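You operate a simulated robot arm through the tools that you are given. There is no shell and no other tool. Be economical: measure what you need, move in short steps, check, and stop when the job is done.

The job below is to be done with a simulated robot arm. You get a single attempt, and the scene is never put back.

JOB
Close the laptop down and put its purple memory stick in an empty dock on the riser.
Fine: hold the power button till the screen goes dark, then pull the stick; shut the lid last.

It is judged by the outcome, as a careful person would: the job done as asked, and still so three seconds after it is handed in. It fails if anything else is knocked over, pushed out of place, dropped, spilled or broken. A push-on lid holds only when it is set on centred and level and pressed home; a screw cap is set on level and turned clockwise until tight.

ROBOT AND FRAMES
A 6-joint arm with a two-finger parallel gripper, fixed in place. Base frame: the origin is at the foot of the arm, x ahead of it, y to its left, z up. Lengths are in mm, angles in degrees, forces in N, time in s.
With the tool pointing down near the work surface it reaches from about 280 to 680 mm from the base axis. Its first joint turns from -166.0 to 166.0 degrees. Payload 4.1 kg.
Tool frame: the origin (TCP) lies between the finger pads and is the grasp point; the fingertips stand 23 mm ahead of it; z points along the fingers, y is the line along which they close. Largest opening 94 mm; finger width 38, thickness 10; the body of the gripper, 54 by 96 mm, starts 39 mm behind the TCP.
Orientation is that of the tool frame in the base frame, as [roll, pitch, yaw] about the fixed x, y, z axes, in that order (R = Rz(yaw) Ry(pitch) Rx(roll)). With the fingers straight down and closing along the base's y, the tool's x points along the base's -x, its y along +y and its z along -z.

CONTROLS
- The arm moves only by the tool drive_tool. Its arguments are lists of equal length, an entry for each row: "slide": the shift along the tool's x, y, z in units of 40 mm (1.0 is 40 mm), a list of three; "turn": the turn, a rotation vector about the tool's x, y, z in units of 8 degrees (1.0 is 8 degrees), a list of three. In form: {"slide": [[dx, dy, dz], ...], "turn": [[wx, wy, wz], ...]}. A call has 1 to 8 rows; each row shifts and turns the commanded pose from where the row before left it, along the tool's axes as they then stand. "fingers" is the closure in counts, from 0 (fully open) to 255 (shut), set as the call begins (left out, the last holds). A call with a number of a shift or a turn outside -1 to 1 is refused whole. Each row takes 0.2 s and may step no farther than 50 mm and 8.6 degrees from the row before; otherwise, or with a gripper value out of range, the whole call is refused. Where a pose cannot be reached the arm comes as near as it can. A force on the tool above 40 N (or 10 N above the force at the start of the call, whichever is more), or a blocked arm, ends the call early, and 0.2 s more pass. The fingers move at their own pace (about 45 mm/s each) and stop on an object; they squeeze with about 36 N. The grip force told is the motor's: it shows also when the fingers shut on nothing. Time passes only in rows, and 0.2 s behind the last, so rows that do not move let the fingers close. It gives the time, the measured TCP pose, the force on the tool (base axes), the opening and the grip force at its end, in the units of the frame above (readings bear some noise).
- Cameras (640 x 400 px; columns grow to the right, rows downward): "scene" is fixed at [50.9, 649.5, 1509.7]; the picture's right is [-0.90, -0.45, 0.00], its down [-0.21, 0.43, -0.88] and it looks along [0.39, -0.79, -0.48] (base axes); focal length 353 px, centre (320, 200). "wrist" rides on the gripper at [-39, 0, -44] in the tool frame; the picture's right is [0.00, -1.00, 0.00], its down [0.97, 0.00, -0.24] and it looks along [0.24, 0.00, 0.97] (tool axes); focal length 218 px, centre (320, 200).
- snapshot(camera): a new picture of that camera. No time passes.
- lift_body(by): slides the trunk up (or, below 0, down) by that many mm; the arm rides with it, the base frame stays. It gives what a move gives, with no picture.
- locate(camera, pixels): for up to 12 pixels [column, row] of the newest picture of that camera ("zoom" is the newest enlarged one), the place [x, y, z] in the base frame of the surface seen there, good to about 2 mm. No time passes.
- close_up(camera, box): a new picture of the part [left, top, right, bottom] of that camera's present view, enlarged. No time passes.
- close_job(): hands the job in; it is judged then, once.

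Go step by step. Measure first, check grasps and placings, and put right what went wrong. The budget is 80 turns and 34 pictures, counting those below and the enlarged ones. Unless the task says otherwise, let go and move clear before handing in, and close with one line.

The tools are called after ">>>" as name(argument=value, ...) on one line, values as JSON. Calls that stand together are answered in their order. drive_tool: Moves the arm, as the interface text tells. Its arguments: {"type":"object","properties":{"slide":{"type":"array","items":{"type":"array","items":{"type":"number"}}},"turn":{"type":"array","items":{"type":"array","items":{"type":"number"}}},"fingers":{"type":"number"}},"required":["slide","turn"]} The other tools are called the same way: lift_body (by) slides the trunk up or down; snapshot (camera) takes a picture; locate (camera, pixels) gives the place of the surface under pixels of a picture; close_up (camera, box) takes an enlarged picture of a part of a camera's view; close_job () hands the job in.

At the start:

```text
time_s: 0.0
position: [293.7, 48.9, 1319.6]
tcp_rot: [179.9, -0.1, -180.0]
contact_force: [0.6, -0.2, -0.7]
gripper_width: 93.9
gripper_force: 0.0
trunk travel left (down, up): [-450.0, 140.0]
```

scene: 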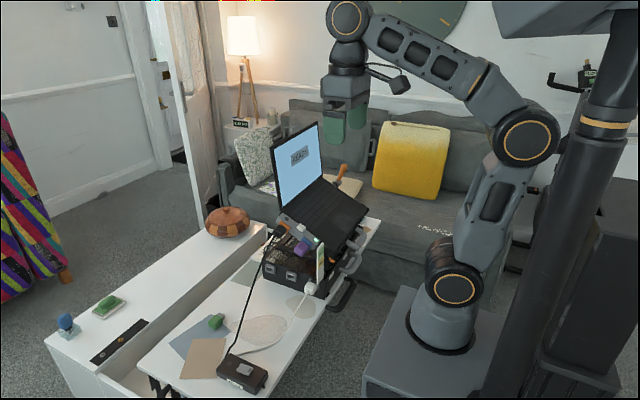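
wrist: 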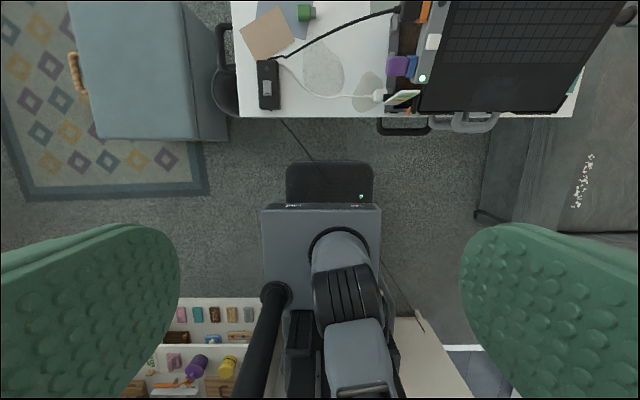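

The scene shows the laptop on a dark riser around pixel (305,220), with the screen on, a purple stick near (303,245) and other parts close by. I'll enlarge both views before planning.

>>> close_up(camera="scene", box=[240, 200, 370, 305])

>>> close_up(camera="wrist", box=[360, 0, 480, 130])

```text
3.81 times, centred on (305, 252) of scene
```

zoom: 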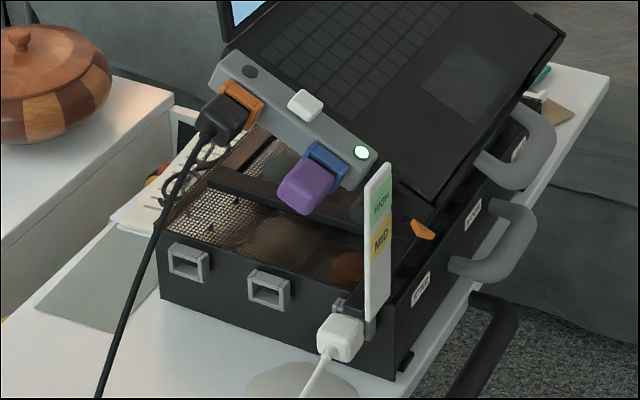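

```text
3.08 times, centred on (420, 65) of wrist
```

zoom: 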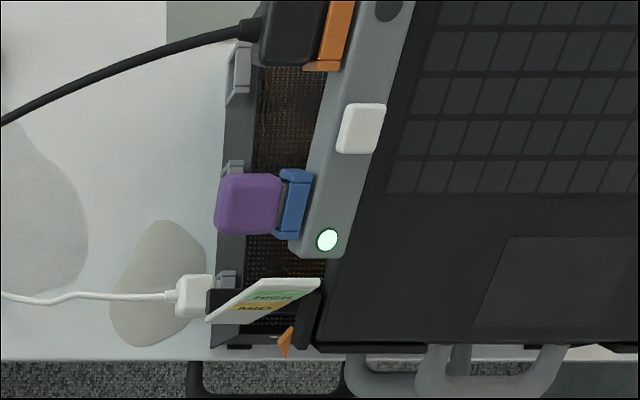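

The purple stick is in a blue port on the laptop's +y side. The riser has two empty grey docks at scene-zoom (188,262) and (268,288), and a third one holds the white plug. I'll measure these on the wrist zoom.

>>> locate(camera="zoom", pixels=[[222, 180], [222, 228], [275, 182], [275, 228], [295, 205], [327, 240], [362, 128], [388, 8], [348, 170], [320, 250], [330, 340], [500, 320]])

>>> close_up(camera="scene", box=[275, 215, 335, 275])

>>> close_up(camera="scene", box=[260, 110, 380, 250])

```text
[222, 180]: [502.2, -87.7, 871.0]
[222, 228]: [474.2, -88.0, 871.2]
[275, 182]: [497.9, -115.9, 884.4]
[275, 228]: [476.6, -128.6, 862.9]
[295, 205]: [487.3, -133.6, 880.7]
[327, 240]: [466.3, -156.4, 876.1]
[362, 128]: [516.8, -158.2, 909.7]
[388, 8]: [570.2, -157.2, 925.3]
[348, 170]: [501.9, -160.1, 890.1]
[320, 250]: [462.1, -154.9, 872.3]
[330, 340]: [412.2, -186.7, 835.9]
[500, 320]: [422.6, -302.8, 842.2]
```

```text
6.67 times, centred on (305, 245) of scene
```

zoom: 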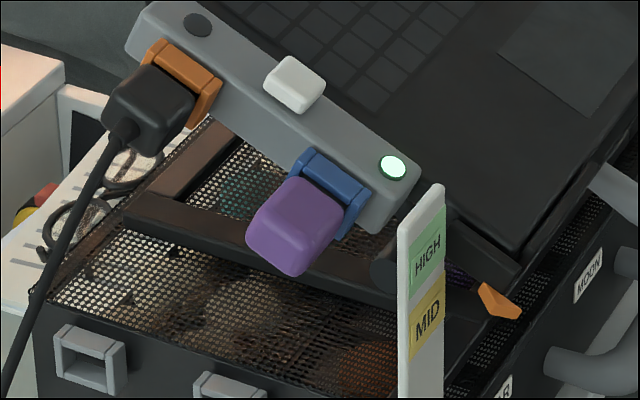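

```text
2.86 times, centred on (320, 180) of scene
```

zoom: 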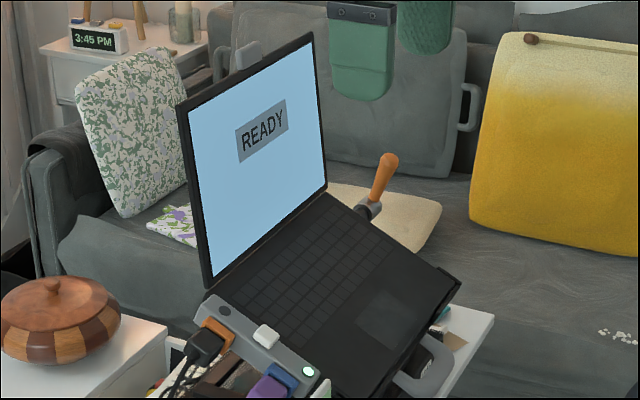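

The screen reads READY. The white raised key at (517,-158,910) looks like the power button, with a green LED and a dark disc at either end of the strip. Next I'll measure the lid, the docks and the stick.

>>> locate(camera="zoom", pixels=[[183, 108], [312, 36], [325, 185], [208, 286], [268, 340], [308, 370], [225, 310], [245, 170], [390, 160], [455, 285]])

>>> close_up(camera="scene", box=[260, 240, 340, 305])

```text
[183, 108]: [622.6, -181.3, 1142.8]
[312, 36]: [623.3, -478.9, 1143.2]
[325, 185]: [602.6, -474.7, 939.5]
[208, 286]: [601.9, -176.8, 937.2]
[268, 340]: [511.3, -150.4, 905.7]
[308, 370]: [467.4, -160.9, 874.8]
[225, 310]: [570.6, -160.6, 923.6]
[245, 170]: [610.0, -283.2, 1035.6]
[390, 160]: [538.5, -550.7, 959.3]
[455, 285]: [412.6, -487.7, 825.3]
```

```text
6.15 times, centred on (300, 272) of scene
```

zoom: 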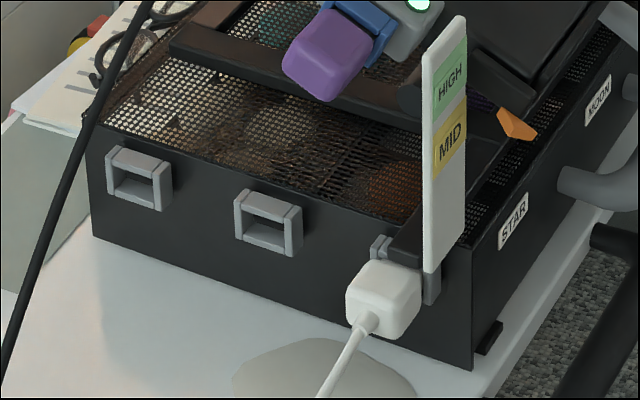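

The front face of the riser shows two empty docks. I'll measure their frames, the stick and the riser's parts.

>>> locate(camera="zoom", pixels=[[112, 150], [112, 195], [165, 165], [160, 205], [138, 185], [240, 198], [240, 240], [296, 215], [293, 250], [268, 235], [95, 225], [465, 355]])

>>> close_up(camera="scene", box=[284, 225, 324, 255])

```text
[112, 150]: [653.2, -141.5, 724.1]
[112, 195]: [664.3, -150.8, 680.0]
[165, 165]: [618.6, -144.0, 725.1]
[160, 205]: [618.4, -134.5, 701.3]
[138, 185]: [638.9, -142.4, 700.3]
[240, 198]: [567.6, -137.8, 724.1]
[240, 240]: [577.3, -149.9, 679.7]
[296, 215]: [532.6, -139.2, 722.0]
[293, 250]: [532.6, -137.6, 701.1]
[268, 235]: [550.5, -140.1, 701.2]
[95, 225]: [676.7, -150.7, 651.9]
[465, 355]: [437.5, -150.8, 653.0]
```

```text
13.33 times, centred on (304, 240) of scene
```

zoom: 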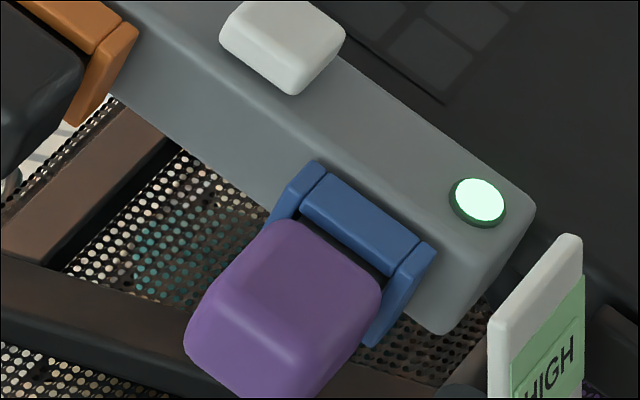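

The stick body and blue port are now clear, so I'll measure the stick, port, button and LED.

>>> locate(camera="zoom", pixels=[[270, 235], [370, 280], [215, 310], [320, 345], [195, 335], [290, 385], [300, 180], [420, 255], [375, 340], [285, 35], [480, 200], [290, 75]])

>>> locate(camera="wrist", pixels=[[398, 65], [430, 41], [437, 3], [400, 97], [390, 125]])

```text
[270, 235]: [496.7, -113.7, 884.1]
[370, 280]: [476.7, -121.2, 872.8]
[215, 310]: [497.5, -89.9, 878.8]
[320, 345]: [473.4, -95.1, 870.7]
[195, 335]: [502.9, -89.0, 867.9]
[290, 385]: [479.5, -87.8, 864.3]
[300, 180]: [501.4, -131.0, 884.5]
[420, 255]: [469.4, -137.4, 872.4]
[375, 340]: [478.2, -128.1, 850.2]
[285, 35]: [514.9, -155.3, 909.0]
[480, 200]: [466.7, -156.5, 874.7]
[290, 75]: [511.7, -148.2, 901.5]
```

```text
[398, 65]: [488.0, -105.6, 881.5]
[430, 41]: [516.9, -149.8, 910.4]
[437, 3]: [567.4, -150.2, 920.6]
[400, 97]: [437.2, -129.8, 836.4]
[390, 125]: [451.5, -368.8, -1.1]
```

The deck tilts about 27°, and the button top is near (515,-155,909). I'll lower the trunk first, then move over at a safe height with the fingers closed.

>>> lift_body(by=-260)

>>> drive_tool(slide=[[-0.7, -0.8, 0], [-0.7, -0.8, 0], [-0.7, -0.8, 0], [-0.7, -0.8, 0], [-0.7, -0.8, 0], [-0.7, -0.8, 0], [-0.6, -0.3, 0]], turn=[[0, 0, 0], [0, 0, 0], [0, 0, 0], [0, -0.9, 0], [0, -0.9, 0], [0, -0.9, 0], [0, -0.7, 0]], fingers=255)

```text
time_s: 2.7
position: [294.2, 49.3, 1059.8]
tcp_rot: [-180.0, 0.1, -180.0]
contact_force: [-1.2, 0.2, -0.5]
gripper_width: 93.8
gripper_force: 0.0
trunk travel left (down, up): [-190.0, 400.0]
```

```text
time_s: 4.3
position: [484.3, -156.2, 1079.6]
tcp_rot: [-179.9, 27.4, -179.8]
contact_force: [-0.2, -0.8, -0.9]
gripper_width: 0.0
gripper_force: 36.1
trunk travel left (down, up): [-190.0, 400.0]
```

The tool is above the strip, tilted 27°. I'll look through the wrist camera for exact positions.

>>> snapshot(camera="wrist")

```text
25 pictures are left
```

wrist: 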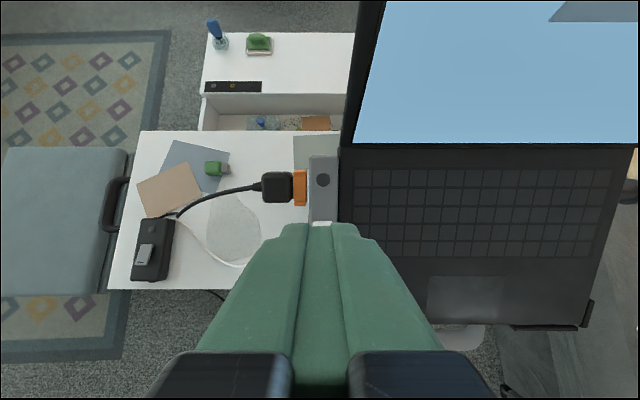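

The strip's upper end and the button's edge at (320,224) are visible. I'll measure the plane here.

>>> locate(camera="wrist", pixels=[[322, 180], [314, 162], [333, 162], [312, 215], [333, 215], [320, 223], [346, 160], [345, 215], [500, 165], [500, 300], [280, 188], [300, 188]])

```text
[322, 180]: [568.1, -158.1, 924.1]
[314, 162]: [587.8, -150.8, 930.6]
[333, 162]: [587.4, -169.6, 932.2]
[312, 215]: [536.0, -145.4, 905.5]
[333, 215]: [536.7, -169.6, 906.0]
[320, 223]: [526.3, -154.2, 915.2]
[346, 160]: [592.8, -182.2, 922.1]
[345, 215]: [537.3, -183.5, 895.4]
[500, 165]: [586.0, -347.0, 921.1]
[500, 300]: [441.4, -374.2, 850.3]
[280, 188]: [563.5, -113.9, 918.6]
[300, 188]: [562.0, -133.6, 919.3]
```

The strip slope is 26.4°, and the button top is near (516,-156,909.5). I'll move down to about 50 mm off it along its normal, then approach.

>>> drive_tool(slide=[[0.4025, 0, 0.777], [0.4025, 0, 0.777], [0.4025, 0, 0.777], [0, 0, 0.4], [0, 0, 0.4]], turn=[[0, 0, 0], [0, 0, 0], [0, 0.12, 0], [0, 0, 0], [0, 0, 0]])

>>> close_up(camera="scene", box=[270, 190, 350, 250])

```text
time_s: 5.5
position: [498.4, -155.5, 944.7]
tcp_rot: [-180.0, 26.2, -180.0]
contact_force: [0.0, -0.5, 0.5]
gripper_width: 0.0
gripper_force: 36.3
trunk travel left (down, up): [-190.0, 400.0]
```

```text
6.67 times, centred on (310, 220) of scene
```

zoom: 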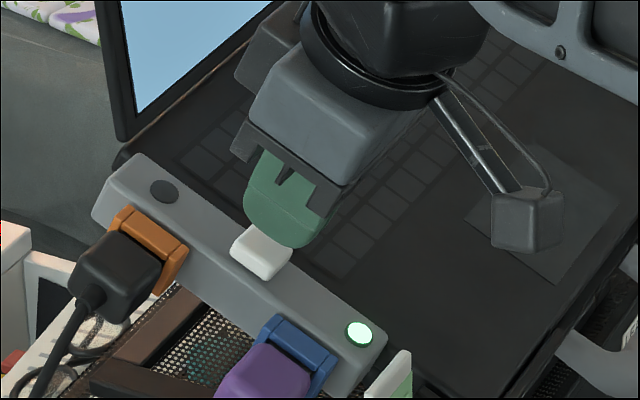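

The fingertips are about 16 mm above the white button and aligned with it. I'll go to contact in small steps.

>>> drive_tool(slide=[[0, 0, 0.2], [0, 0, 0.15], [0, 0, 0.05], [0, 0, 0.05], [0, 0, 0.05]], turn=[[0, 0, 0], [0, 0, 0], [0, 0, 0], [0, 0, 0], [0, 0, 0]])

```text
time_s: 6.7
position: [505.7, -154.8, 929.5]
tcp_rot: [-179.9, 26.2, -179.9]
contact_force: [-0.5, 0.1, 0.6]
gripper_width: 0.0
gripper_force: 36.1
trunk travel left (down, up): [-190.0, 400.0]
```

There is almost no force yet, so I'll keep going in 2 mm steps.

>>> drive_tool(slide=[[0, 0, 0], [0, 0, 0.05], [0, 0, 0.05], [0, 0, 0]], turn=[[0, 0, 0], [0, 0, 0], [0, 0, 0], [0, 0, 0]])

```text
time_s: 7.7
position: [507.6, -155.4, 924.9]
tcp_rot: [180.0, 26.3, 180.0]
contact_force: [-1.7, -1.6, 5.1]
gripper_width: 0.2
gripper_force: 36.0
trunk travel left (down, up): [-190.0, 400.0]
```

Contact at about 5 N. I'll press a little further and hold.

>>> drive_tool(slide=[[0, 0, 0.05], [0, 0, 0.04], [0, 0, 0], [0, 0, 0], [0, 0, 0], [0, 0, 0], [0, 0, 0], [0, 0, 0]], turn=[[0, 0, 0], [0, 0, 0], [0, 0, 0], [0, 0, 0], [0, 0, 0], [0, 0, 0], [0, 0, 0], [0, 0, 0]])

>>> close_up(camera="scene", box=[260, 110, 360, 250])

```text
time_s: 9.5
position: [507.5, -154.3, 923.7]
tcp_rot: [-180.0, 26.7, -180.0]
contact_force: [-7.6, -3.2, 30.9]
gripper_width: 0.2
gripper_force: 35.5
trunk travel left (down, up): [-190.0, 400.0]
```

```text
2.86 times, centred on (310, 180) of scene
```

zoom: 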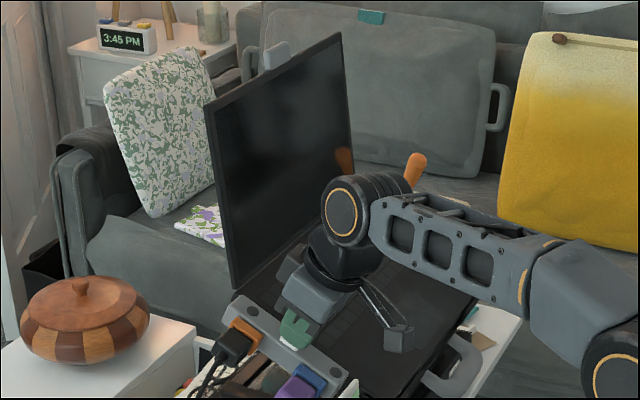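

The screen is now dark, so I'll back off along the normal and look at the cable route and stick from above.

>>> drive_tool(slide=[[0, 0, -0.3], [0, 0, -0.8], [0, 0, -0.9], [0, 1.0, -0.7], [0, 1.0, -0.6]], turn=[[0, 0, 0], [0, 0, 0], [0, 0, 0], [0, 0, 0], [0, 0, 0]], fingers=0)

>>> snapshot(camera="wrist")

>>> snapshot(camera="scene")

```text
time_s: 10.7
position: [450.3, -71.6, 1038.5]
tcp_rot: [180.0, 26.1, 179.8]
contact_force: [0.1, 0.2, 0.2]
gripper_width: 94.1
gripper_force: 0.1
trunk travel left (down, up): [-190.0, 400.0]
```

```text
22 pictures are left
```

wrist: 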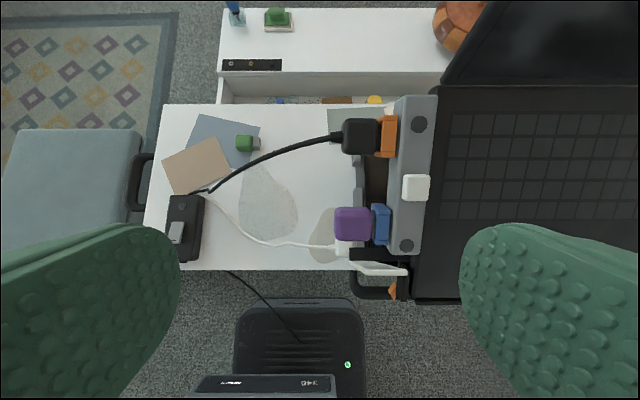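

```text
21 pictures are left
```

scene: 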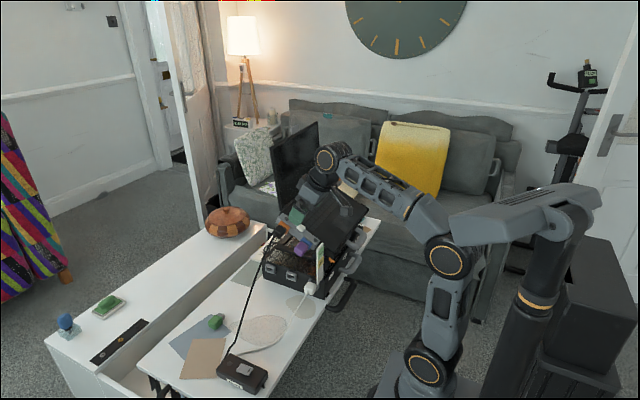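

The screen and LED are dark. I'll measure the cable, the stick and the plug in this wrist view.

>>> locate(camera="wrist", pixels=[[345, 137], [325, 140], [290, 149], [260, 162], [235, 176], [215, 188], [337, 209], [337, 238], [368, 210], [368, 239], [375, 225], [388, 225]])

>>> locate(camera="scene", pixels=[[263, 263], [255, 285], [245, 310], [237, 335], [240, 365], [216, 322], [303, 290], [290, 305]])

>>> close_up(camera="wrist", box=[310, 190, 430, 265])

```text
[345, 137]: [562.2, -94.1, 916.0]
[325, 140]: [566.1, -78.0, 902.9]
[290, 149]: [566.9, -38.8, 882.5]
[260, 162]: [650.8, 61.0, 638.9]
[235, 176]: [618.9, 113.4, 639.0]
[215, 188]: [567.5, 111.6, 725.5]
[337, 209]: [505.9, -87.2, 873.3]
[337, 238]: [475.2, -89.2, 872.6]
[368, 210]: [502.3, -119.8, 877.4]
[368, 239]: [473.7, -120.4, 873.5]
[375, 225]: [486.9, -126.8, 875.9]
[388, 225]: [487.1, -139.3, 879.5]
```

```text
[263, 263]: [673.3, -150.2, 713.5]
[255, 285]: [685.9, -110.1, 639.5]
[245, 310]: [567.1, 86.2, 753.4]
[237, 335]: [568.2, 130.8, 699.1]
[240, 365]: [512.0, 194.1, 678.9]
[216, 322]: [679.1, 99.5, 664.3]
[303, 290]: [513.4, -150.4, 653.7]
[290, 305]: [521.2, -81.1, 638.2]
```

```text
5.33 times, centred on (370, 228) of wrist
```

zoom: 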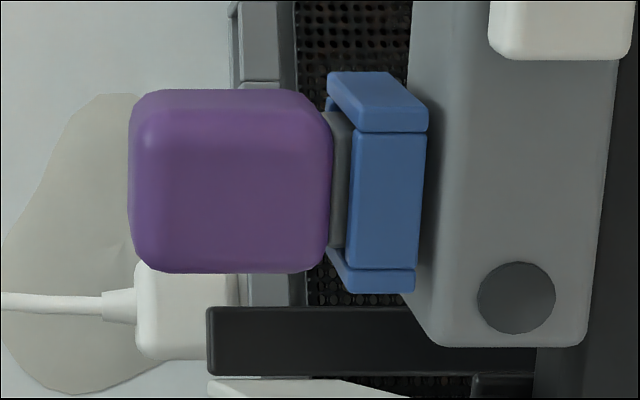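

The cable runs in the plane x≈567 from (566,-78,903) down to (568,130,699), so the gripper should come from the robot side (-x), clamping the stick above and below. I'll measure the stick's thickness, the gauge and the white plug.

>>> close_up(camera="scene", box=[285, 230, 345, 300])

```text
5.71 times, centred on (315, 265) of scene
```

zoom: 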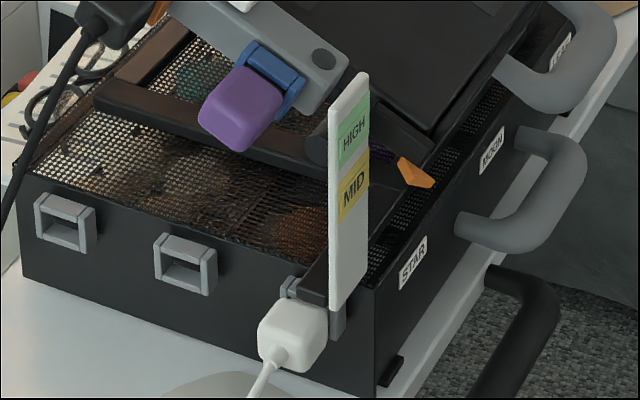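

>>> locate(camera="zoom", pixels=[[202, 105], [205, 122], [235, 148], [262, 140], [248, 122], [222, 110], [338, 115], [366, 80], [332, 305], [262, 330], [320, 365], [290, 305]])

>>> locate(camera="scene", pixels=[[350, 290], [378, 228], [300, 310], [150, 360], [303, 262], [312, 258]])

```text
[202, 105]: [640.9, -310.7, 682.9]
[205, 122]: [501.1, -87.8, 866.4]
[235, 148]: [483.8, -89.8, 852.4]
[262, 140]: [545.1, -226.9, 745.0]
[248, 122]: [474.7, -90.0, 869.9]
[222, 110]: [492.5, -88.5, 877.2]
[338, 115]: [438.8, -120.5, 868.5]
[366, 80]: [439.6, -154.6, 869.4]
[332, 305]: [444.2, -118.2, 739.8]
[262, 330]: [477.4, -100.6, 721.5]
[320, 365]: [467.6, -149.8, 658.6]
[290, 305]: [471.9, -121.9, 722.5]
```

```text
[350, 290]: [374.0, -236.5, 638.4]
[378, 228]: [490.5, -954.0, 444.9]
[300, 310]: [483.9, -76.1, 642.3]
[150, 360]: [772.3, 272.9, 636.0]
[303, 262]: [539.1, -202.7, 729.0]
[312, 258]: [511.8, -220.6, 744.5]
```

The stick centre is near (490.5,-104,868) and it is about 30 wide and 24 thick. The gauge plate at x≈439 ends at y≈-118, so a tool pointing mostly -y and 30° toward uphill clears it. I'll move to +y and start turning the tool.

>>> drive_tool(slide=[[0, 0.9, 0], [0, 0.9, 0], [0, 0.5, 0], [0, 0, 0], [0, 0, 0], [0, 0, 0], [0, 0, 0], [0, 0, 0]], turn=[[0, 0, 0], [0, 0, 0], [1, 0, 0], [1, 0, 0], [1, 0, 0], [1, 0, 0], [1, 0, 0], [1, 0, 0]], fingers=119)

>>> drive_tool(slide=[[0, 0, 0], [0, 0, 0], [0, 0, 0], [0, 0, 0], [0, 0, 0], [0, 0, 0]], turn=[[1, 0, 0], [1, 0, 0], [1, 0, 0], [1, 0, 0], [1, 0, 0], [0.25, 0, 0]])

>>> drive_tool(slide=[[0, 0, 0], [0, 0, 0], [0, 0, 0], [0, 0, 0], [0, 0, 0]], turn=[[0, -1, 0], [0, -1, 0], [0, -1, 0], [0, -0.75, 0], [0, 0, 0]])

```text
time_s: 12.5
position: [450.2, 15.6, 1041.0]
tcp_rot: [-131.8, 26.3, 180.0]
contact_force: [-1.1, 0.3, -0.4]
gripper_width: 50.0
gripper_force: 0.0
trunk travel left (down, up): [-190.0, 400.0]
```

```text
time_s: 13.9
position: [453.0, 12.9, 1038.8]
tcp_rot: [-90.0, 26.2, -179.9]
contact_force: [-0.3, 0.1, -0.4]
gripper_width: 50.0
gripper_force: 0.0
out of reach, approached as far as the arm can: row 6
trunk travel left (down, up): [-190.0, 400.0]
```

```text
time_s: 15.1
position: [452.5, 12.9, 1040.2]
tcp_rot: [-76.1, 22.5, -147.1]
contact_force: [0.3, 0.2, -0.2]
gripper_width: 50.1
gripper_force: 0.1
trunk travel left (down, up): [-190.0, 400.0]
```

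The orientation matches the plan. I'll lower the trunk 150 mm so the arm works lower, then move to the pre-grasp.

>>> lift_body(by=-150)

>>> drive_tool(slide=[[0.47, 0.45, 0.05], [0.47, 0.45, 0.05], [0, 0, 0]], turn=[[0, 0, 0], [0, 0, 0], [0, 0, 0]])

>>> snapshot(camera="scene")

>>> snapshot(camera="wrist")

```text
time_s: 16.8
position: [453.7, 12.2, 888.8]
tcp_rot: [-76.2, 22.6, -147.2]
contact_force: [-0.1, 0.2, -0.3]
gripper_width: 49.9
gripper_force: 0.0
trunk travel left (down, up): [-40.0, 550.0]
```

```text
time_s: 17.6
position: [440.3, -8.7, 843.8]
tcp_rot: [-76.1, 22.4, -147.2]
contact_force: [0.2, -0.5, 0.7]
gripper_width: 49.9
gripper_force: 0.1
trunk travel left (down, up): [-40.0, 550.0]
```

```text
18 pictures are left
```

scene: 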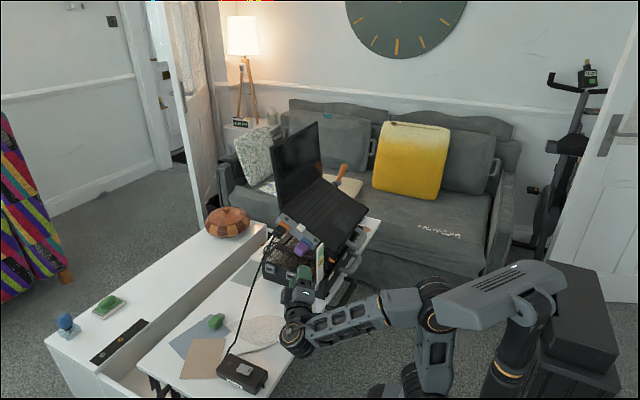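

```text
17 pictures are left
```

wrist: 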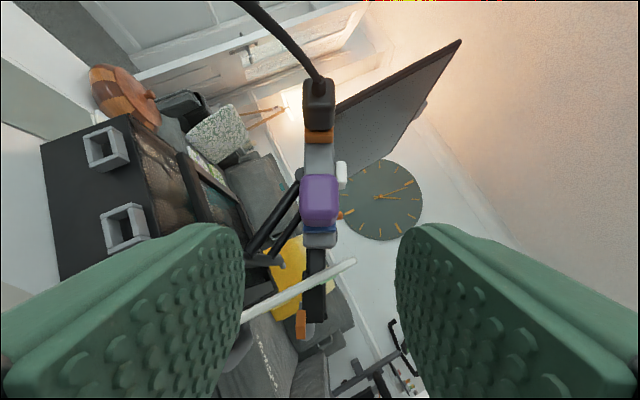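

The stick sits at wrist (319,200), centred between the fingers. I'll check its exact position from this view.

>>> locate(camera="wrist", pixels=[[319, 200], [303, 200], [336, 200], [319, 180], [319, 221], [120, 150], [125, 228], [88, 150], [125, 132], [150, 225], [106, 230], [126, 208]])

>>> close_up(camera="wrist", box=[70, 110, 170, 260])

```text
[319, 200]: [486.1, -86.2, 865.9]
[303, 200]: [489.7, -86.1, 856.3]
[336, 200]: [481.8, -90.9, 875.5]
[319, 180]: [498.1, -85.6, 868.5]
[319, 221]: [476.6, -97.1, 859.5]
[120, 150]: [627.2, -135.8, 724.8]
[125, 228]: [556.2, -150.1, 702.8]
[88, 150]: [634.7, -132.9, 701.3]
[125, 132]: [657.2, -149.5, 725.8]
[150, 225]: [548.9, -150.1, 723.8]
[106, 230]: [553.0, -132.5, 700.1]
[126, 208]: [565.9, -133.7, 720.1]
```

```text
2.67 times, centred on (120, 185) of wrist
```

zoom: 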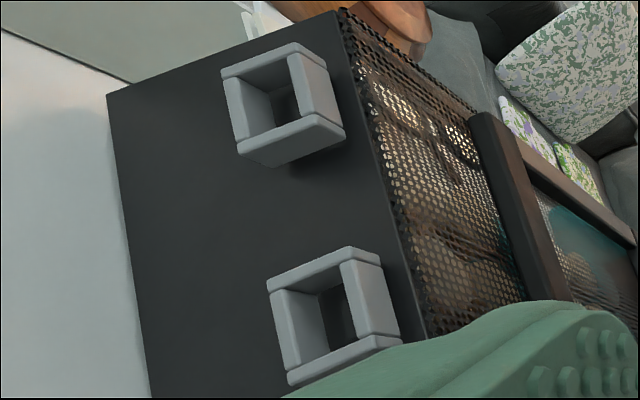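

Both docks show clearly, so I'll measure the nearer dock's bars in the zoom.

>>> locate(camera="zoom", pixels=[[283, 325], [298, 325], [348, 310], [365, 310], [320, 268], [318, 285], [300, 375], [290, 345], [372, 255], [360, 270], [330, 330], [355, 345]])

>>> drive_tool(slide=[[0, 0, 0.7], [0, 0, 0.7], [0, 0, 0.6], [0, 0, 0]], turn=[[0, 0, 0], [0, 0, 0], [0, 0, 0], [0, 0, 0]])

>>> close_up(camera="scene", box=[265, 210, 345, 300])

```text
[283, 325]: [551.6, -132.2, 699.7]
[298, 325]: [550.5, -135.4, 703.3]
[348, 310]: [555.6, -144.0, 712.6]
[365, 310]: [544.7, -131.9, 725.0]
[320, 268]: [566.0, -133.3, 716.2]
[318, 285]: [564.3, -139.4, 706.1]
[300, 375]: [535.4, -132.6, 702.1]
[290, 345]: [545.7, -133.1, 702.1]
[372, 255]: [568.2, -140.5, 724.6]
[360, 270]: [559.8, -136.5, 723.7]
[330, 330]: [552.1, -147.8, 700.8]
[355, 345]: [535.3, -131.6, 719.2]
```

```text
time_s: 18.6
position: [477.8, -79.7, 858.6]
tcp_rot: [-76.0, 22.5, -147.1]
contact_force: [-0.3, -0.2, 0.5]
gripper_width: 50.1
gripper_force: 0.1
trunk travel left (down, up): [-40.0, 550.0]
```

```text
4.44 times, centred on (305, 255) of scene
```

zoom: 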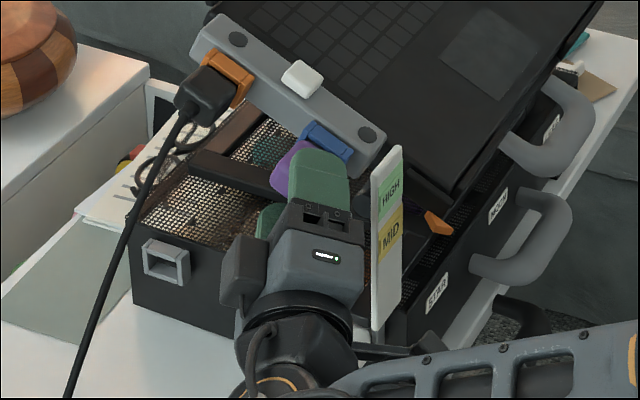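

The fingers straddle the stick and clear the gauge. I'll advance 16 mm more and close.

>>> drive_tool(slide=[[0, 0, 0.2], [0, 0, 0.2], [0, 0, 0]], turn=[[0, 0, 0], [0, 0, 0], [0, 0, 0]])

>>> drive_tool(slide=[[0, 0, 0], [0, 0, 0], [0, 0, 0], [0, 0, 0]], turn=[[0, 0, 0], [0, 0, 0], [0, 0, 0], [0, 0, 0]], fingers=255)

>>> snapshot(camera="wrist")

```text
time_s: 19.4
position: [484.5, -93.2, 862.6]
tcp_rot: [-76.3, 22.5, -147.2]
contact_force: [1.0, 0.9, 0.2]
gripper_width: 50.0
gripper_force: 0.1
trunk travel left (down, up): [-40.0, 550.0]
```

```text
time_s: 20.4
position: [483.6, -94.1, 864.2]
tcp_rot: [-76.1, 22.4, -147.1]
contact_force: [-2.1, -1.0, 5.1]
gripper_width: 25.9
gripper_force: 36.3
trunk travel left (down, up): [-40.0, 550.0]
```

```text
14 pictures are left
```

wrist: 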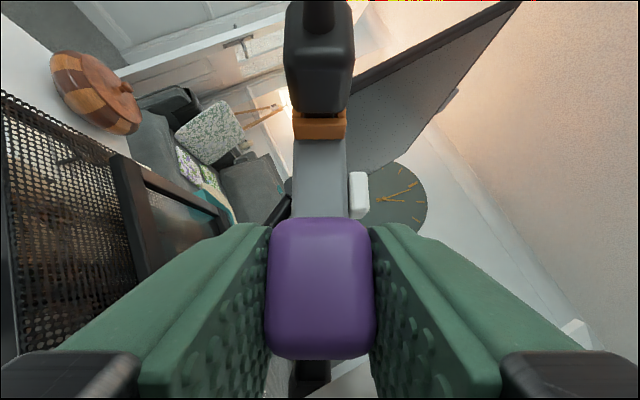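

The stick is gripped (25.9 mm). I'll measure its end face relative to the TCP, then pull straight along +y.

>>> locate(camera="wrist", pixels=[[322, 225], [322, 290], [322, 352], [275, 300], [368, 300], [322, 240], [322, 335], [320, 128], [300, 180], [340, 180]])

>>> drive_tool(slide=[[-0.1, 0, -0.1732], [-0.15, 0, -0.26], [-0.15, 0, -0.26], [-0.15, 0, -0.26], [0, 0, 0]], turn=[[0, 0, 0], [0, 0, 0], [0, 0, 0], [0, 0, 0], [0, 0, 0]])

```text
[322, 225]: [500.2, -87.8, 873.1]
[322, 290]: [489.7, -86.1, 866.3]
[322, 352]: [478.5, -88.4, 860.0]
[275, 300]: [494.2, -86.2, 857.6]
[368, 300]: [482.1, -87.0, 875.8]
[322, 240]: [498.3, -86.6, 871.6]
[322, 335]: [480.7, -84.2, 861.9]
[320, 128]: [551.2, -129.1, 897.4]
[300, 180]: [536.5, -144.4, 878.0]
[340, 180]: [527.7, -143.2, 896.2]
```

```text
time_s: 21.6
position: [483.5, -48.7, 864.3]
tcp_rot: [-76.2, 22.5, -147.2]
contact_force: [0.2, 0.0, 0.4]
gripper_width: 26.0
gripper_force: 35.8
trunk travel left (down, up): [-40.0, 550.0]
```

The stick came free cleanly. I'll move it out to y≈+10, level it by turning about the base y axis, and shift to x≈520 clear of the cable.

>>> drive_tool(slide=[[-0.4, 0, -0.69], [-0.35, 0, -0.6], [0, 0, 0], [0, 0, 0], [0, 0, 0], [0, 0, 0], [-0.78, 0, 0.45], [0, 0, 0]], turn=[[0, 0, 0], [0, 0, 0], [-0.4125, 0, -0.7145], [-0.4125, 0, -0.7145], [-0.4125, 0, -0.7145], [-0.4125, 0, -0.7145], [0, 0, 0], [0, 0, 0]])

>>> snapshot(camera="scene")

```text
time_s: 23.4
position: [521.1, 9.6, 864.7]
tcp_rot: [-90.0, -0.2, -150.0]
contact_force: [0.5, 0.3, -0.8]
gripper_width: 25.7
gripper_force: 36.3
trunk travel left (down, up): [-40.0, 550.0]
```

```text
13 pictures are left
```

scene: 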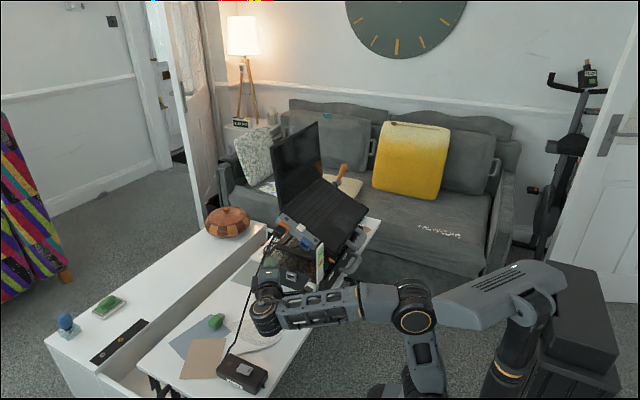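

The stick is level. Before lowering, I'll check how close the wrist is to the black cable.

>>> close_up(camera="scene", box=[220, 235, 350, 370])

>>> locate(camera="scene", pixels=[[252, 300], [252, 315], [265, 275], [275, 330], [250, 330], [258, 283]])

```text
2.96 times, centred on (285, 302) of scene
```

zoom: 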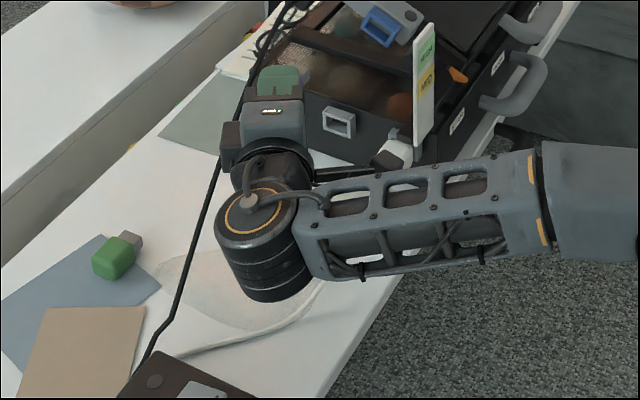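

```text
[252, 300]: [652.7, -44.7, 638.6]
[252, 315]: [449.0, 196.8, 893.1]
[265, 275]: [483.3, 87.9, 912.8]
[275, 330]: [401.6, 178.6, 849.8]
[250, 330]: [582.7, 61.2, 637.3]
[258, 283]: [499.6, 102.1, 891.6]
```

The wrist drum hangs beside the tool, so I need to know how far it reaches below the TCP.

>>> locate(camera="zoom", pixels=[[270, 297], [245, 290], [300, 285], [270, 265], [250, 205], [230, 250], [320, 280], [340, 130], [325, 120], [400, 150]])

```text
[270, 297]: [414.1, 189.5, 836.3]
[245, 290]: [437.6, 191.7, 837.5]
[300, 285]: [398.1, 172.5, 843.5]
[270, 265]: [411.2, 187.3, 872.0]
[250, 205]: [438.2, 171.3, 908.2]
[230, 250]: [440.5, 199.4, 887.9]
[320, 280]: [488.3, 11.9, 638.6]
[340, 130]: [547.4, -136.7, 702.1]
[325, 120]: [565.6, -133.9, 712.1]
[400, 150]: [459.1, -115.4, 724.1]
```

The drum bottom is only about 30 mm below the TCP, so it stays clear of the table at z=712. I'll descend straight down.

>>> drive_tool(slide=[[0, 0.95, 0], [0, 0.95, 0], [0, 0.95, 0], [0, 0.95, 0], [0, 0, 0]], turn=[[0, 0, 0], [0, 0, 0], [0, 0, 0], [0, 0, 0], [0, 0, 0]])

>>> snapshot(camera="wrist")

```text
time_s: 24.6
position: [521.3, 8.8, 715.5]
tcp_rot: [-90.1, -0.2, -150.1]
contact_force: [-0.1, -0.1, -0.2]
gripper_width: 26.0
gripper_force: 36.1
trunk travel left (down, up): [-40.0, 550.0]
```

```text
11 pictures are left
```

wrist: 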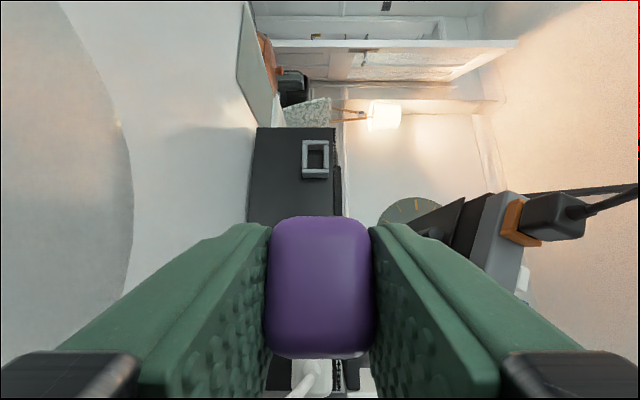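

The far dock at wrist (316,159) lets me check the dock height with this camera. I'll zoom on it.

>>> close_up(camera="wrist", box=[285, 125, 355, 190])

```text
6.15 times, centred on (320, 158) of wrist
```

zoom: 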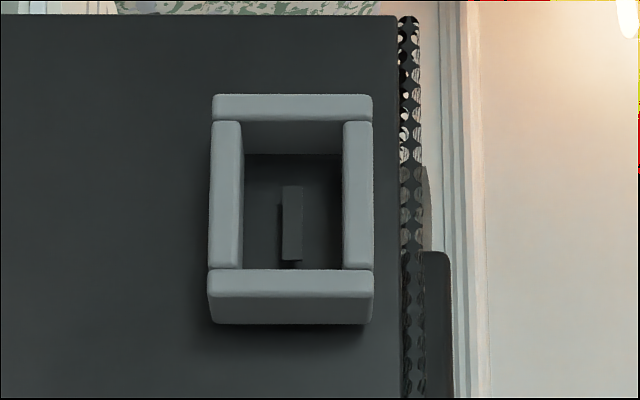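

>>> locate(camera="zoom", pixels=[[216, 195], [238, 195], [348, 195], [368, 195], [292, 100], [292, 115], [292, 275], [292, 290], [292, 315], [293, 220], [227, 150], [358, 240]])

```text
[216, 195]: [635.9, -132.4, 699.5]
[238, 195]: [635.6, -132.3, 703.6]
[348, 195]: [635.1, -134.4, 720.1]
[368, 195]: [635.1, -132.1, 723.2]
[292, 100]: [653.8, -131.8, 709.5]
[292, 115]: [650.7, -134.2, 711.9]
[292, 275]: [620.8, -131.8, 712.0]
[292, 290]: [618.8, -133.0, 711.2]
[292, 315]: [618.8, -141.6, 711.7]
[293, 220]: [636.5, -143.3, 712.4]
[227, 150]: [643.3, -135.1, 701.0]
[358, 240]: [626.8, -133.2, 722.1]
```

Dock centres are at z≈711.6, with x≈636.7 for the far one and 550.7 for the near one. I'll check the stick's offset from the TCP in the same view.

>>> locate(camera="wrist", pixels=[[322, 222], [322, 235], [322, 290], [322, 345], [322, 355], [272, 300], [370, 300], [285, 225], [358, 225], [320, 365]])

```text
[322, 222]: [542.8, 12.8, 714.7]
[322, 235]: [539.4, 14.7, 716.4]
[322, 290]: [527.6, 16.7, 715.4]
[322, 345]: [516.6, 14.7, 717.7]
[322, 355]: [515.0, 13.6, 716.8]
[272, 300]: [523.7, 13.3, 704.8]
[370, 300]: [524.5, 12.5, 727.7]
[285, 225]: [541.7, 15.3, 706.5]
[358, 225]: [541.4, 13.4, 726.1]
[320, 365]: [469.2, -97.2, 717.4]
```

The stick centre is 7 mm ahead in x of the TCP, so the target is TCP x=543.7 and z=711.4. I'll move to a standoff in front of the near dock.

>>> drive_tool(slide=[[0.125, 0.05, 0.776], [0.125, 0.05, 0.776], [0, 0, 0]], turn=[[0, 0, 0], [0, 0, 0], [0, 0, 0]])

>>> close_up(camera="scene", box=[245, 240, 335, 310])

>>> snapshot(camera="wrist")

```text
time_s: 25.4
position: [543.7, -48.6, 709.2]
tcp_rot: [-90.1, -0.2, -150.1]
contact_force: [0.4, -0.3, 0.1]
gripper_width: 25.9
gripper_force: 36.7
trunk travel left (down, up): [-40.0, 550.0]
```

```text
5.71 times, centred on (290, 275) of scene
```

zoom: 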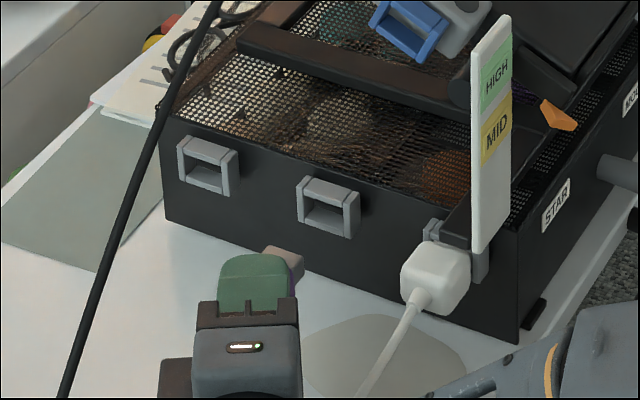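

```text
8 pictures are left
```

wrist: 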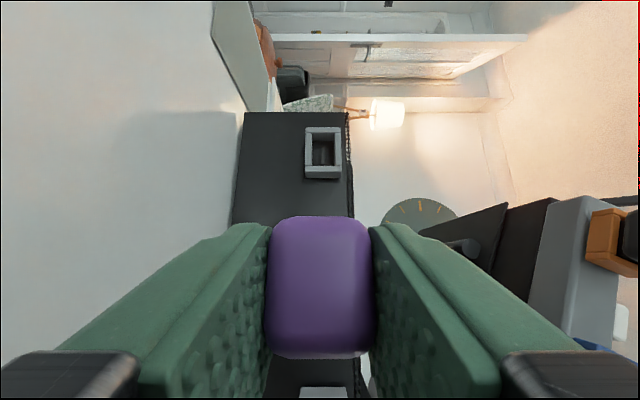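

z reads 709.2, about 2 mm low. I'll correct it and let it settle, locating the stick's face again.

>>> locate(camera="wrist", pixels=[[322, 222], [322, 355], [272, 290], [370, 290], [322, 290], [315, 133], [315, 172], [308, 155], [338, 155]])

>>> drive_tool(slide=[[0, -0.055, 0], [0.25, 0, 0.433], [0, 0, 0], [0, 0, 0]], turn=[[0, 0, 0], [0, 0, 0], [0, 0, 0], [0, 0, 0]])

```text
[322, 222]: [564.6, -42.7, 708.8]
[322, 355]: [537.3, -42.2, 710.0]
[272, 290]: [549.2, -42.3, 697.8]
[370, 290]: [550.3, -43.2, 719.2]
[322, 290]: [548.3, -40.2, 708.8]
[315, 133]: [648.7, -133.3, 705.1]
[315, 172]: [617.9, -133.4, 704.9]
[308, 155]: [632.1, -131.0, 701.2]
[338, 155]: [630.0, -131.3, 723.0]
```

```text
time_s: 26.4
position: [543.1, -69.0, 712.3]
tcp_rot: [-90.1, -0.3, -149.9]
contact_force: [-0.6, -0.2, 0.9]
gripper_width: 25.6
gripper_force: 36.1
trunk travel left (down, up): [-40.0, 550.0]
```

Alignment is within about 0.5 mm. I'll insert along -y in 6 mm steps and watch the force.

>>> drive_tool(slide=[[0.075, 0, 0.13], [0.075, 0, 0.13], [0.075, 0, 0.13], [0, 0, 0]], turn=[[0, 0, 0], [0, 0, 0], [0, 0, 0], [0, 0, 0]])

```text
time_s: 27.4
position: [543.1, -86.3, 710.2]
tcp_rot: [-90.1, -0.1, -150.0]
contact_force: [0.0, -0.2, -0.6]
gripper_width: 26.0
gripper_force: 35.9
trunk travel left (down, up): [-40.0, 550.0]
```

There is no contact force so far. I'll look at the alignment before the last centimetre.

>>> close_up(camera="scene", box=[270, 255, 320, 290])

```text
11.43 times, centred on (295, 272) of scene
```

zoom: 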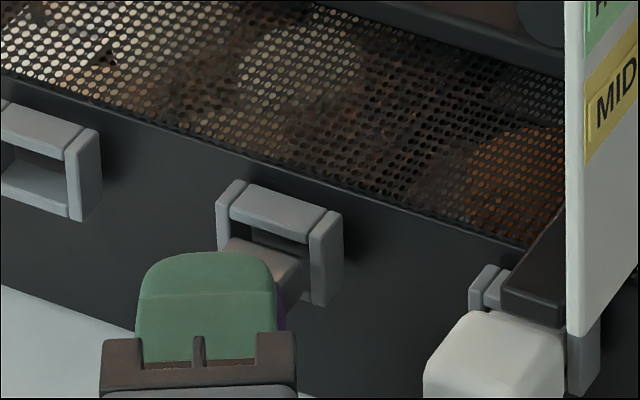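

>>> locate(camera="zoom", pixels=[[234, 243], [262, 255], [295, 265], [292, 278], [228, 250], [325, 255], [330, 280], [228, 205], [280, 285], [240, 205], [312, 230]])

```text
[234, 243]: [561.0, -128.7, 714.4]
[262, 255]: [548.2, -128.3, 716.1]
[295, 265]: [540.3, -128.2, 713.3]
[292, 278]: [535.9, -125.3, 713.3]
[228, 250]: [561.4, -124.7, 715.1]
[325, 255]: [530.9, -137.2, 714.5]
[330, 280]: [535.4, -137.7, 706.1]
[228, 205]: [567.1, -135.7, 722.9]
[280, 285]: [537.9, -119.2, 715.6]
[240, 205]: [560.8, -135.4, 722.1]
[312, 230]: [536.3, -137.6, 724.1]
```

The connector (x 538–562) is centred in the dock mouth. I'll continue inserting with a 0.6 mm lift.

>>> drive_tool(slide=[[0.03, -0.015, 0.052], [0.05, 0, 0.0866], [0.05, 0, 0.0866], [0.05, 0, 0.0866], [0, 0, 0]], turn=[[0, 0, 0], [0, 0, 0], [0, 0, 0], [0, 0, 0], [0, 0, 0]])

```text
time_s: 28.6
position: [542.6, -99.3, 710.7]
tcp_rot: [-90.2, -0.3, -149.8]
contact_force: [1.6, 10.4, -0.9]
gripper_width: 25.8
gripper_force: 35.6
trunk travel left (down, up): [-40.0, 550.0]
```

It meets 10 N at y=-99.3, about the expected seated depth. I'll push a bit more to make sure it is home.

>>> drive_tool(slide=[[0.025, 0, 0.0433], [0.025, 0, 0.0433], [0.0, 0, 0.0], [0, 0, 0]], turn=[[0, 0, 0], [0, 0, 0], [0, 0, 0], [0, 0, 0]])

>>> close_up(camera="scene", box=[270, 255, 320, 290])

```text
time_s: 29.6
position: [543.4, -101.7, 710.9]
tcp_rot: [-89.9, -0.3, -149.8]
contact_force: [4.4, 32.4, -1.2]
gripper_width: 25.8
gripper_force: 35.5
trunk travel left (down, up): [-40.0, 550.0]
```

```text
11.43 times, centred on (295, 272) of scene
```

zoom: 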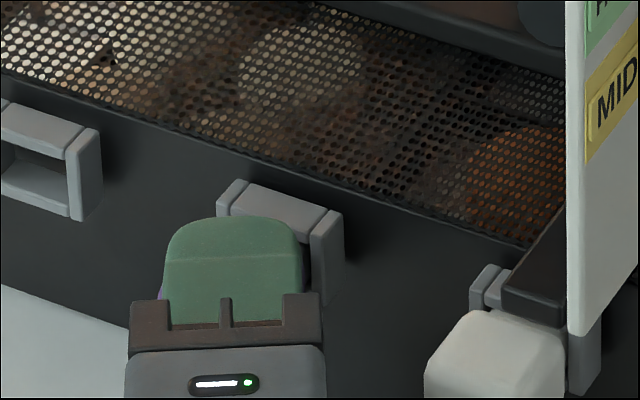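

Force rises to 32 N with little travel, so it is seated. I'll release, back off along the tool axis and check.

>>> drive_tool(slide=[[0, 0, 0], [0, 0, 0], [0, 0, 0], [0, 0, -0.5], [0, 0, -0.7], [0, 0, -0.8], [0, 0, -0.8], [0, 0, 0]], turn=[[0, 0, 0], [0, 0, 0], [0, 0, 0], [0, 0, 0], [0, 0, 0], [0, 0, 0], [0, 0, 0], [0, 0, 0]], fingers=119)

>>> close_up(camera="wrist", box=[260, 130, 380, 260])

```text
time_s: 31.4
position: [489.0, -7.6, 712.2]
tcp_rot: [-90.2, -0.2, -150.1]
contact_force: [-1.0, 0.0, -0.2]
gripper_width: 50.2
gripper_force: 0.1
trunk travel left (down, up): [-40.0, 550.0]
```

```text
3.08 times, centred on (320, 195) of wrist
```

zoom: 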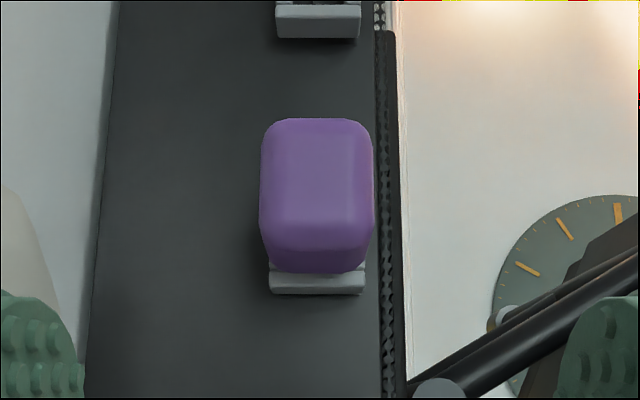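

>>> locate(camera="zoom", pixels=[[316, 180], [316, 130], [316, 225], [316, 262], [316, 275], [316, 288], [275, 180], [355, 180]])

>>> close_up(camera="scene", box=[270, 240, 330, 290])

```text
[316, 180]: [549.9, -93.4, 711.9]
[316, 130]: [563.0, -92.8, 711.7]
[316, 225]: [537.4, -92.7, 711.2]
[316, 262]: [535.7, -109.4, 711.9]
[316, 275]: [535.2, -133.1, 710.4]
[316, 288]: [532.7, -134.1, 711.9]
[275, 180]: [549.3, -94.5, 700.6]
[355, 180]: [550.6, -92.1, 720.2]
```

```text
8.00 times, centred on (300, 265) of scene
```

zoom: 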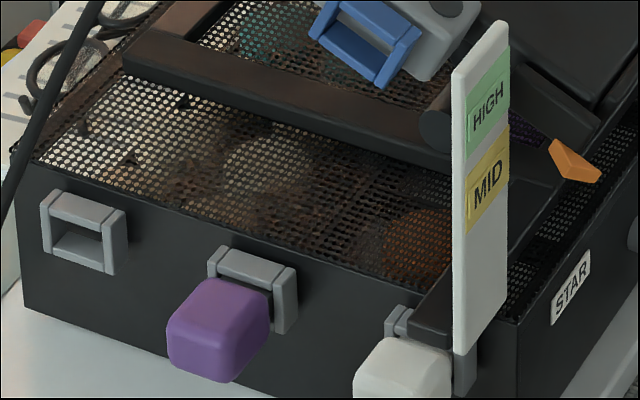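

The stick sits level and seated in the near dock, with its end at y≈-93 (39 mm from the mouth, at least as deep as it was in the port). Next is the lid: I'll raise the trunk, return the tool to vertical, and then go behind the lid.

>>> lift_body(by=400)

>>> drive_tool(slide=[[0, 0, 0], [0, 0, 0], [0, 0, 0], [0, 0, 0], [0, 0, 0], [0, 0, 0], [0, 0, 0], [0, 0, 0]], turn=[[0, 1, 0], [0, 1, 0], [0, 1, 0], [0, 0.75, 0], [-1, 0, 0], [-1, 0, 0], [-1, 0, 0], [-1, 0, 0]], fingers=255)

>>> drive_tool(slide=[[0, 0, 0], [0, 0, 0], [0, 0, 0], [0, 0, 0], [0, 0, 0], [0, 0, 0], [0, 0, 0], [0, 0, 0]], turn=[[-1, 0, 0], [-1, 0, 0], [-1, 0, 0], [-1, 0, 0], [-1, 0, 0], [-1, 0, 0], [-1, 0, 0], [-0.25, 0, 0]])

```text
time_s: 35.2
position: [488.7, -8.4, 1112.3]
tcp_rot: [-90.0, -0.2, -150.0]
contact_force: [0.5, -0.1, 0.1]
gripper_width: 50.1
gripper_force: 0.0
trunk travel left (down, up): [-440.0, 150.0]
```

```text
time_s: 37.0
position: [489.0, -7.2, 1111.8]
tcp_rot: [-122.1, -0.2, 180.0]
contact_force: [-0.2, 0.4, -0.6]
gripper_width: 0.0
gripper_force: 36.0
trunk travel left (down, up): [-440.0, 150.0]
```

```text
time_s: 38.9
position: [489.1, -6.3, 1113.6]
tcp_rot: [179.9, 0.0, -179.9]
contact_force: [-0.8, -0.4, 0.8]
gripper_width: 0.0
gripper_force: 36.7
trunk travel left (down, up): [-440.0, 150.0]
```

The tool is vertical again. I'll move out to x≈660 at y≈-6, then sidestep behind the lid.

>>> drive_tool(slide=[[-0.86, 0, 0], [-0.86, 0, -0.02], [-0.86, 0, -0.02], [-0.86, 0, -0.02], [-0.86, 0, -0.04], [0, 0, 0]], turn=[[0, 0, 0], [0, 0, 0], [0, 0, 0], [0, 0, 0], [0, 0, 0], [0, 0, 0]])

>>> drive_tool(slide=[[0, -0.9, 0], [0, -0.9, 0], [0, -0.9, 0], [0, -0.9, 0], [0, 0, 0]], turn=[[0, 0, 0], [0, 0, 0], [0, 0, 0], [0, 0, 0], [0, 0, 0]])

```text
time_s: 40.2
position: [650.4, -8.9, 1110.1]
tcp_rot: [180.0, -0.2, 179.9]
contact_force: [-0.1, -0.5, 0.7]
gripper_width: 0.1
gripper_force: 36.2
out of reach, approached as far as the arm can: row 5
trunk travel left (down, up): [-440.0, 150.0]
```

```text
time_s: 41.5
position: [633.0, -145.0, 1107.8]
tcp_rot: [-179.8, -0.1, -180.0]
contact_force: [2.1, 13.0, 8.6]
gripper_width: 0.2
gripper_force: 35.9
out of reach, approached as far as the arm can: row 2, 4
trunk travel left (down, up): [-440.0, 150.0]
```

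The vertical tool runs out of reach and something brushes the lid's corner (13 N in y). I'll back off in +y at once, then raise the trunk for more reach.

>>> drive_tool(slide=[[0, 0.8, 0], [0, 0.8, 0], [0, 0, 0]], turn=[[0, 0, 0], [0, 0, 0], [0, 0, 0]])

>>> lift_body(by=145)

>>> snapshot(camera="scene")

```text
time_s: 42.2
position: [637.7, -83.2, 1115.8]
tcp_rot: [-179.9, -0.3, -179.9]
contact_force: [0.1, -0.4, 0.0]
gripper_width: 0.0
gripper_force: 35.6
out of reach, approached as far as the arm can: row 1, 2
trunk travel left (down, up): [-440.0, 150.0]
```

```text
time_s: 44.0
position: [637.8, -82.9, 1262.3]
tcp_rot: [-179.9, -0.4, -179.9]
contact_force: [1.0, 0.5, -0.2]
gripper_width: 0.2
gripper_force: 36.0
trunk travel left (down, up): [-585.0, 5.0]
```

```text
3 pictures are left
```

scene: 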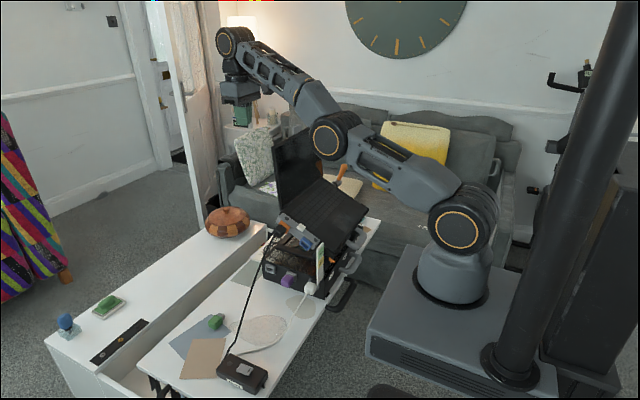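

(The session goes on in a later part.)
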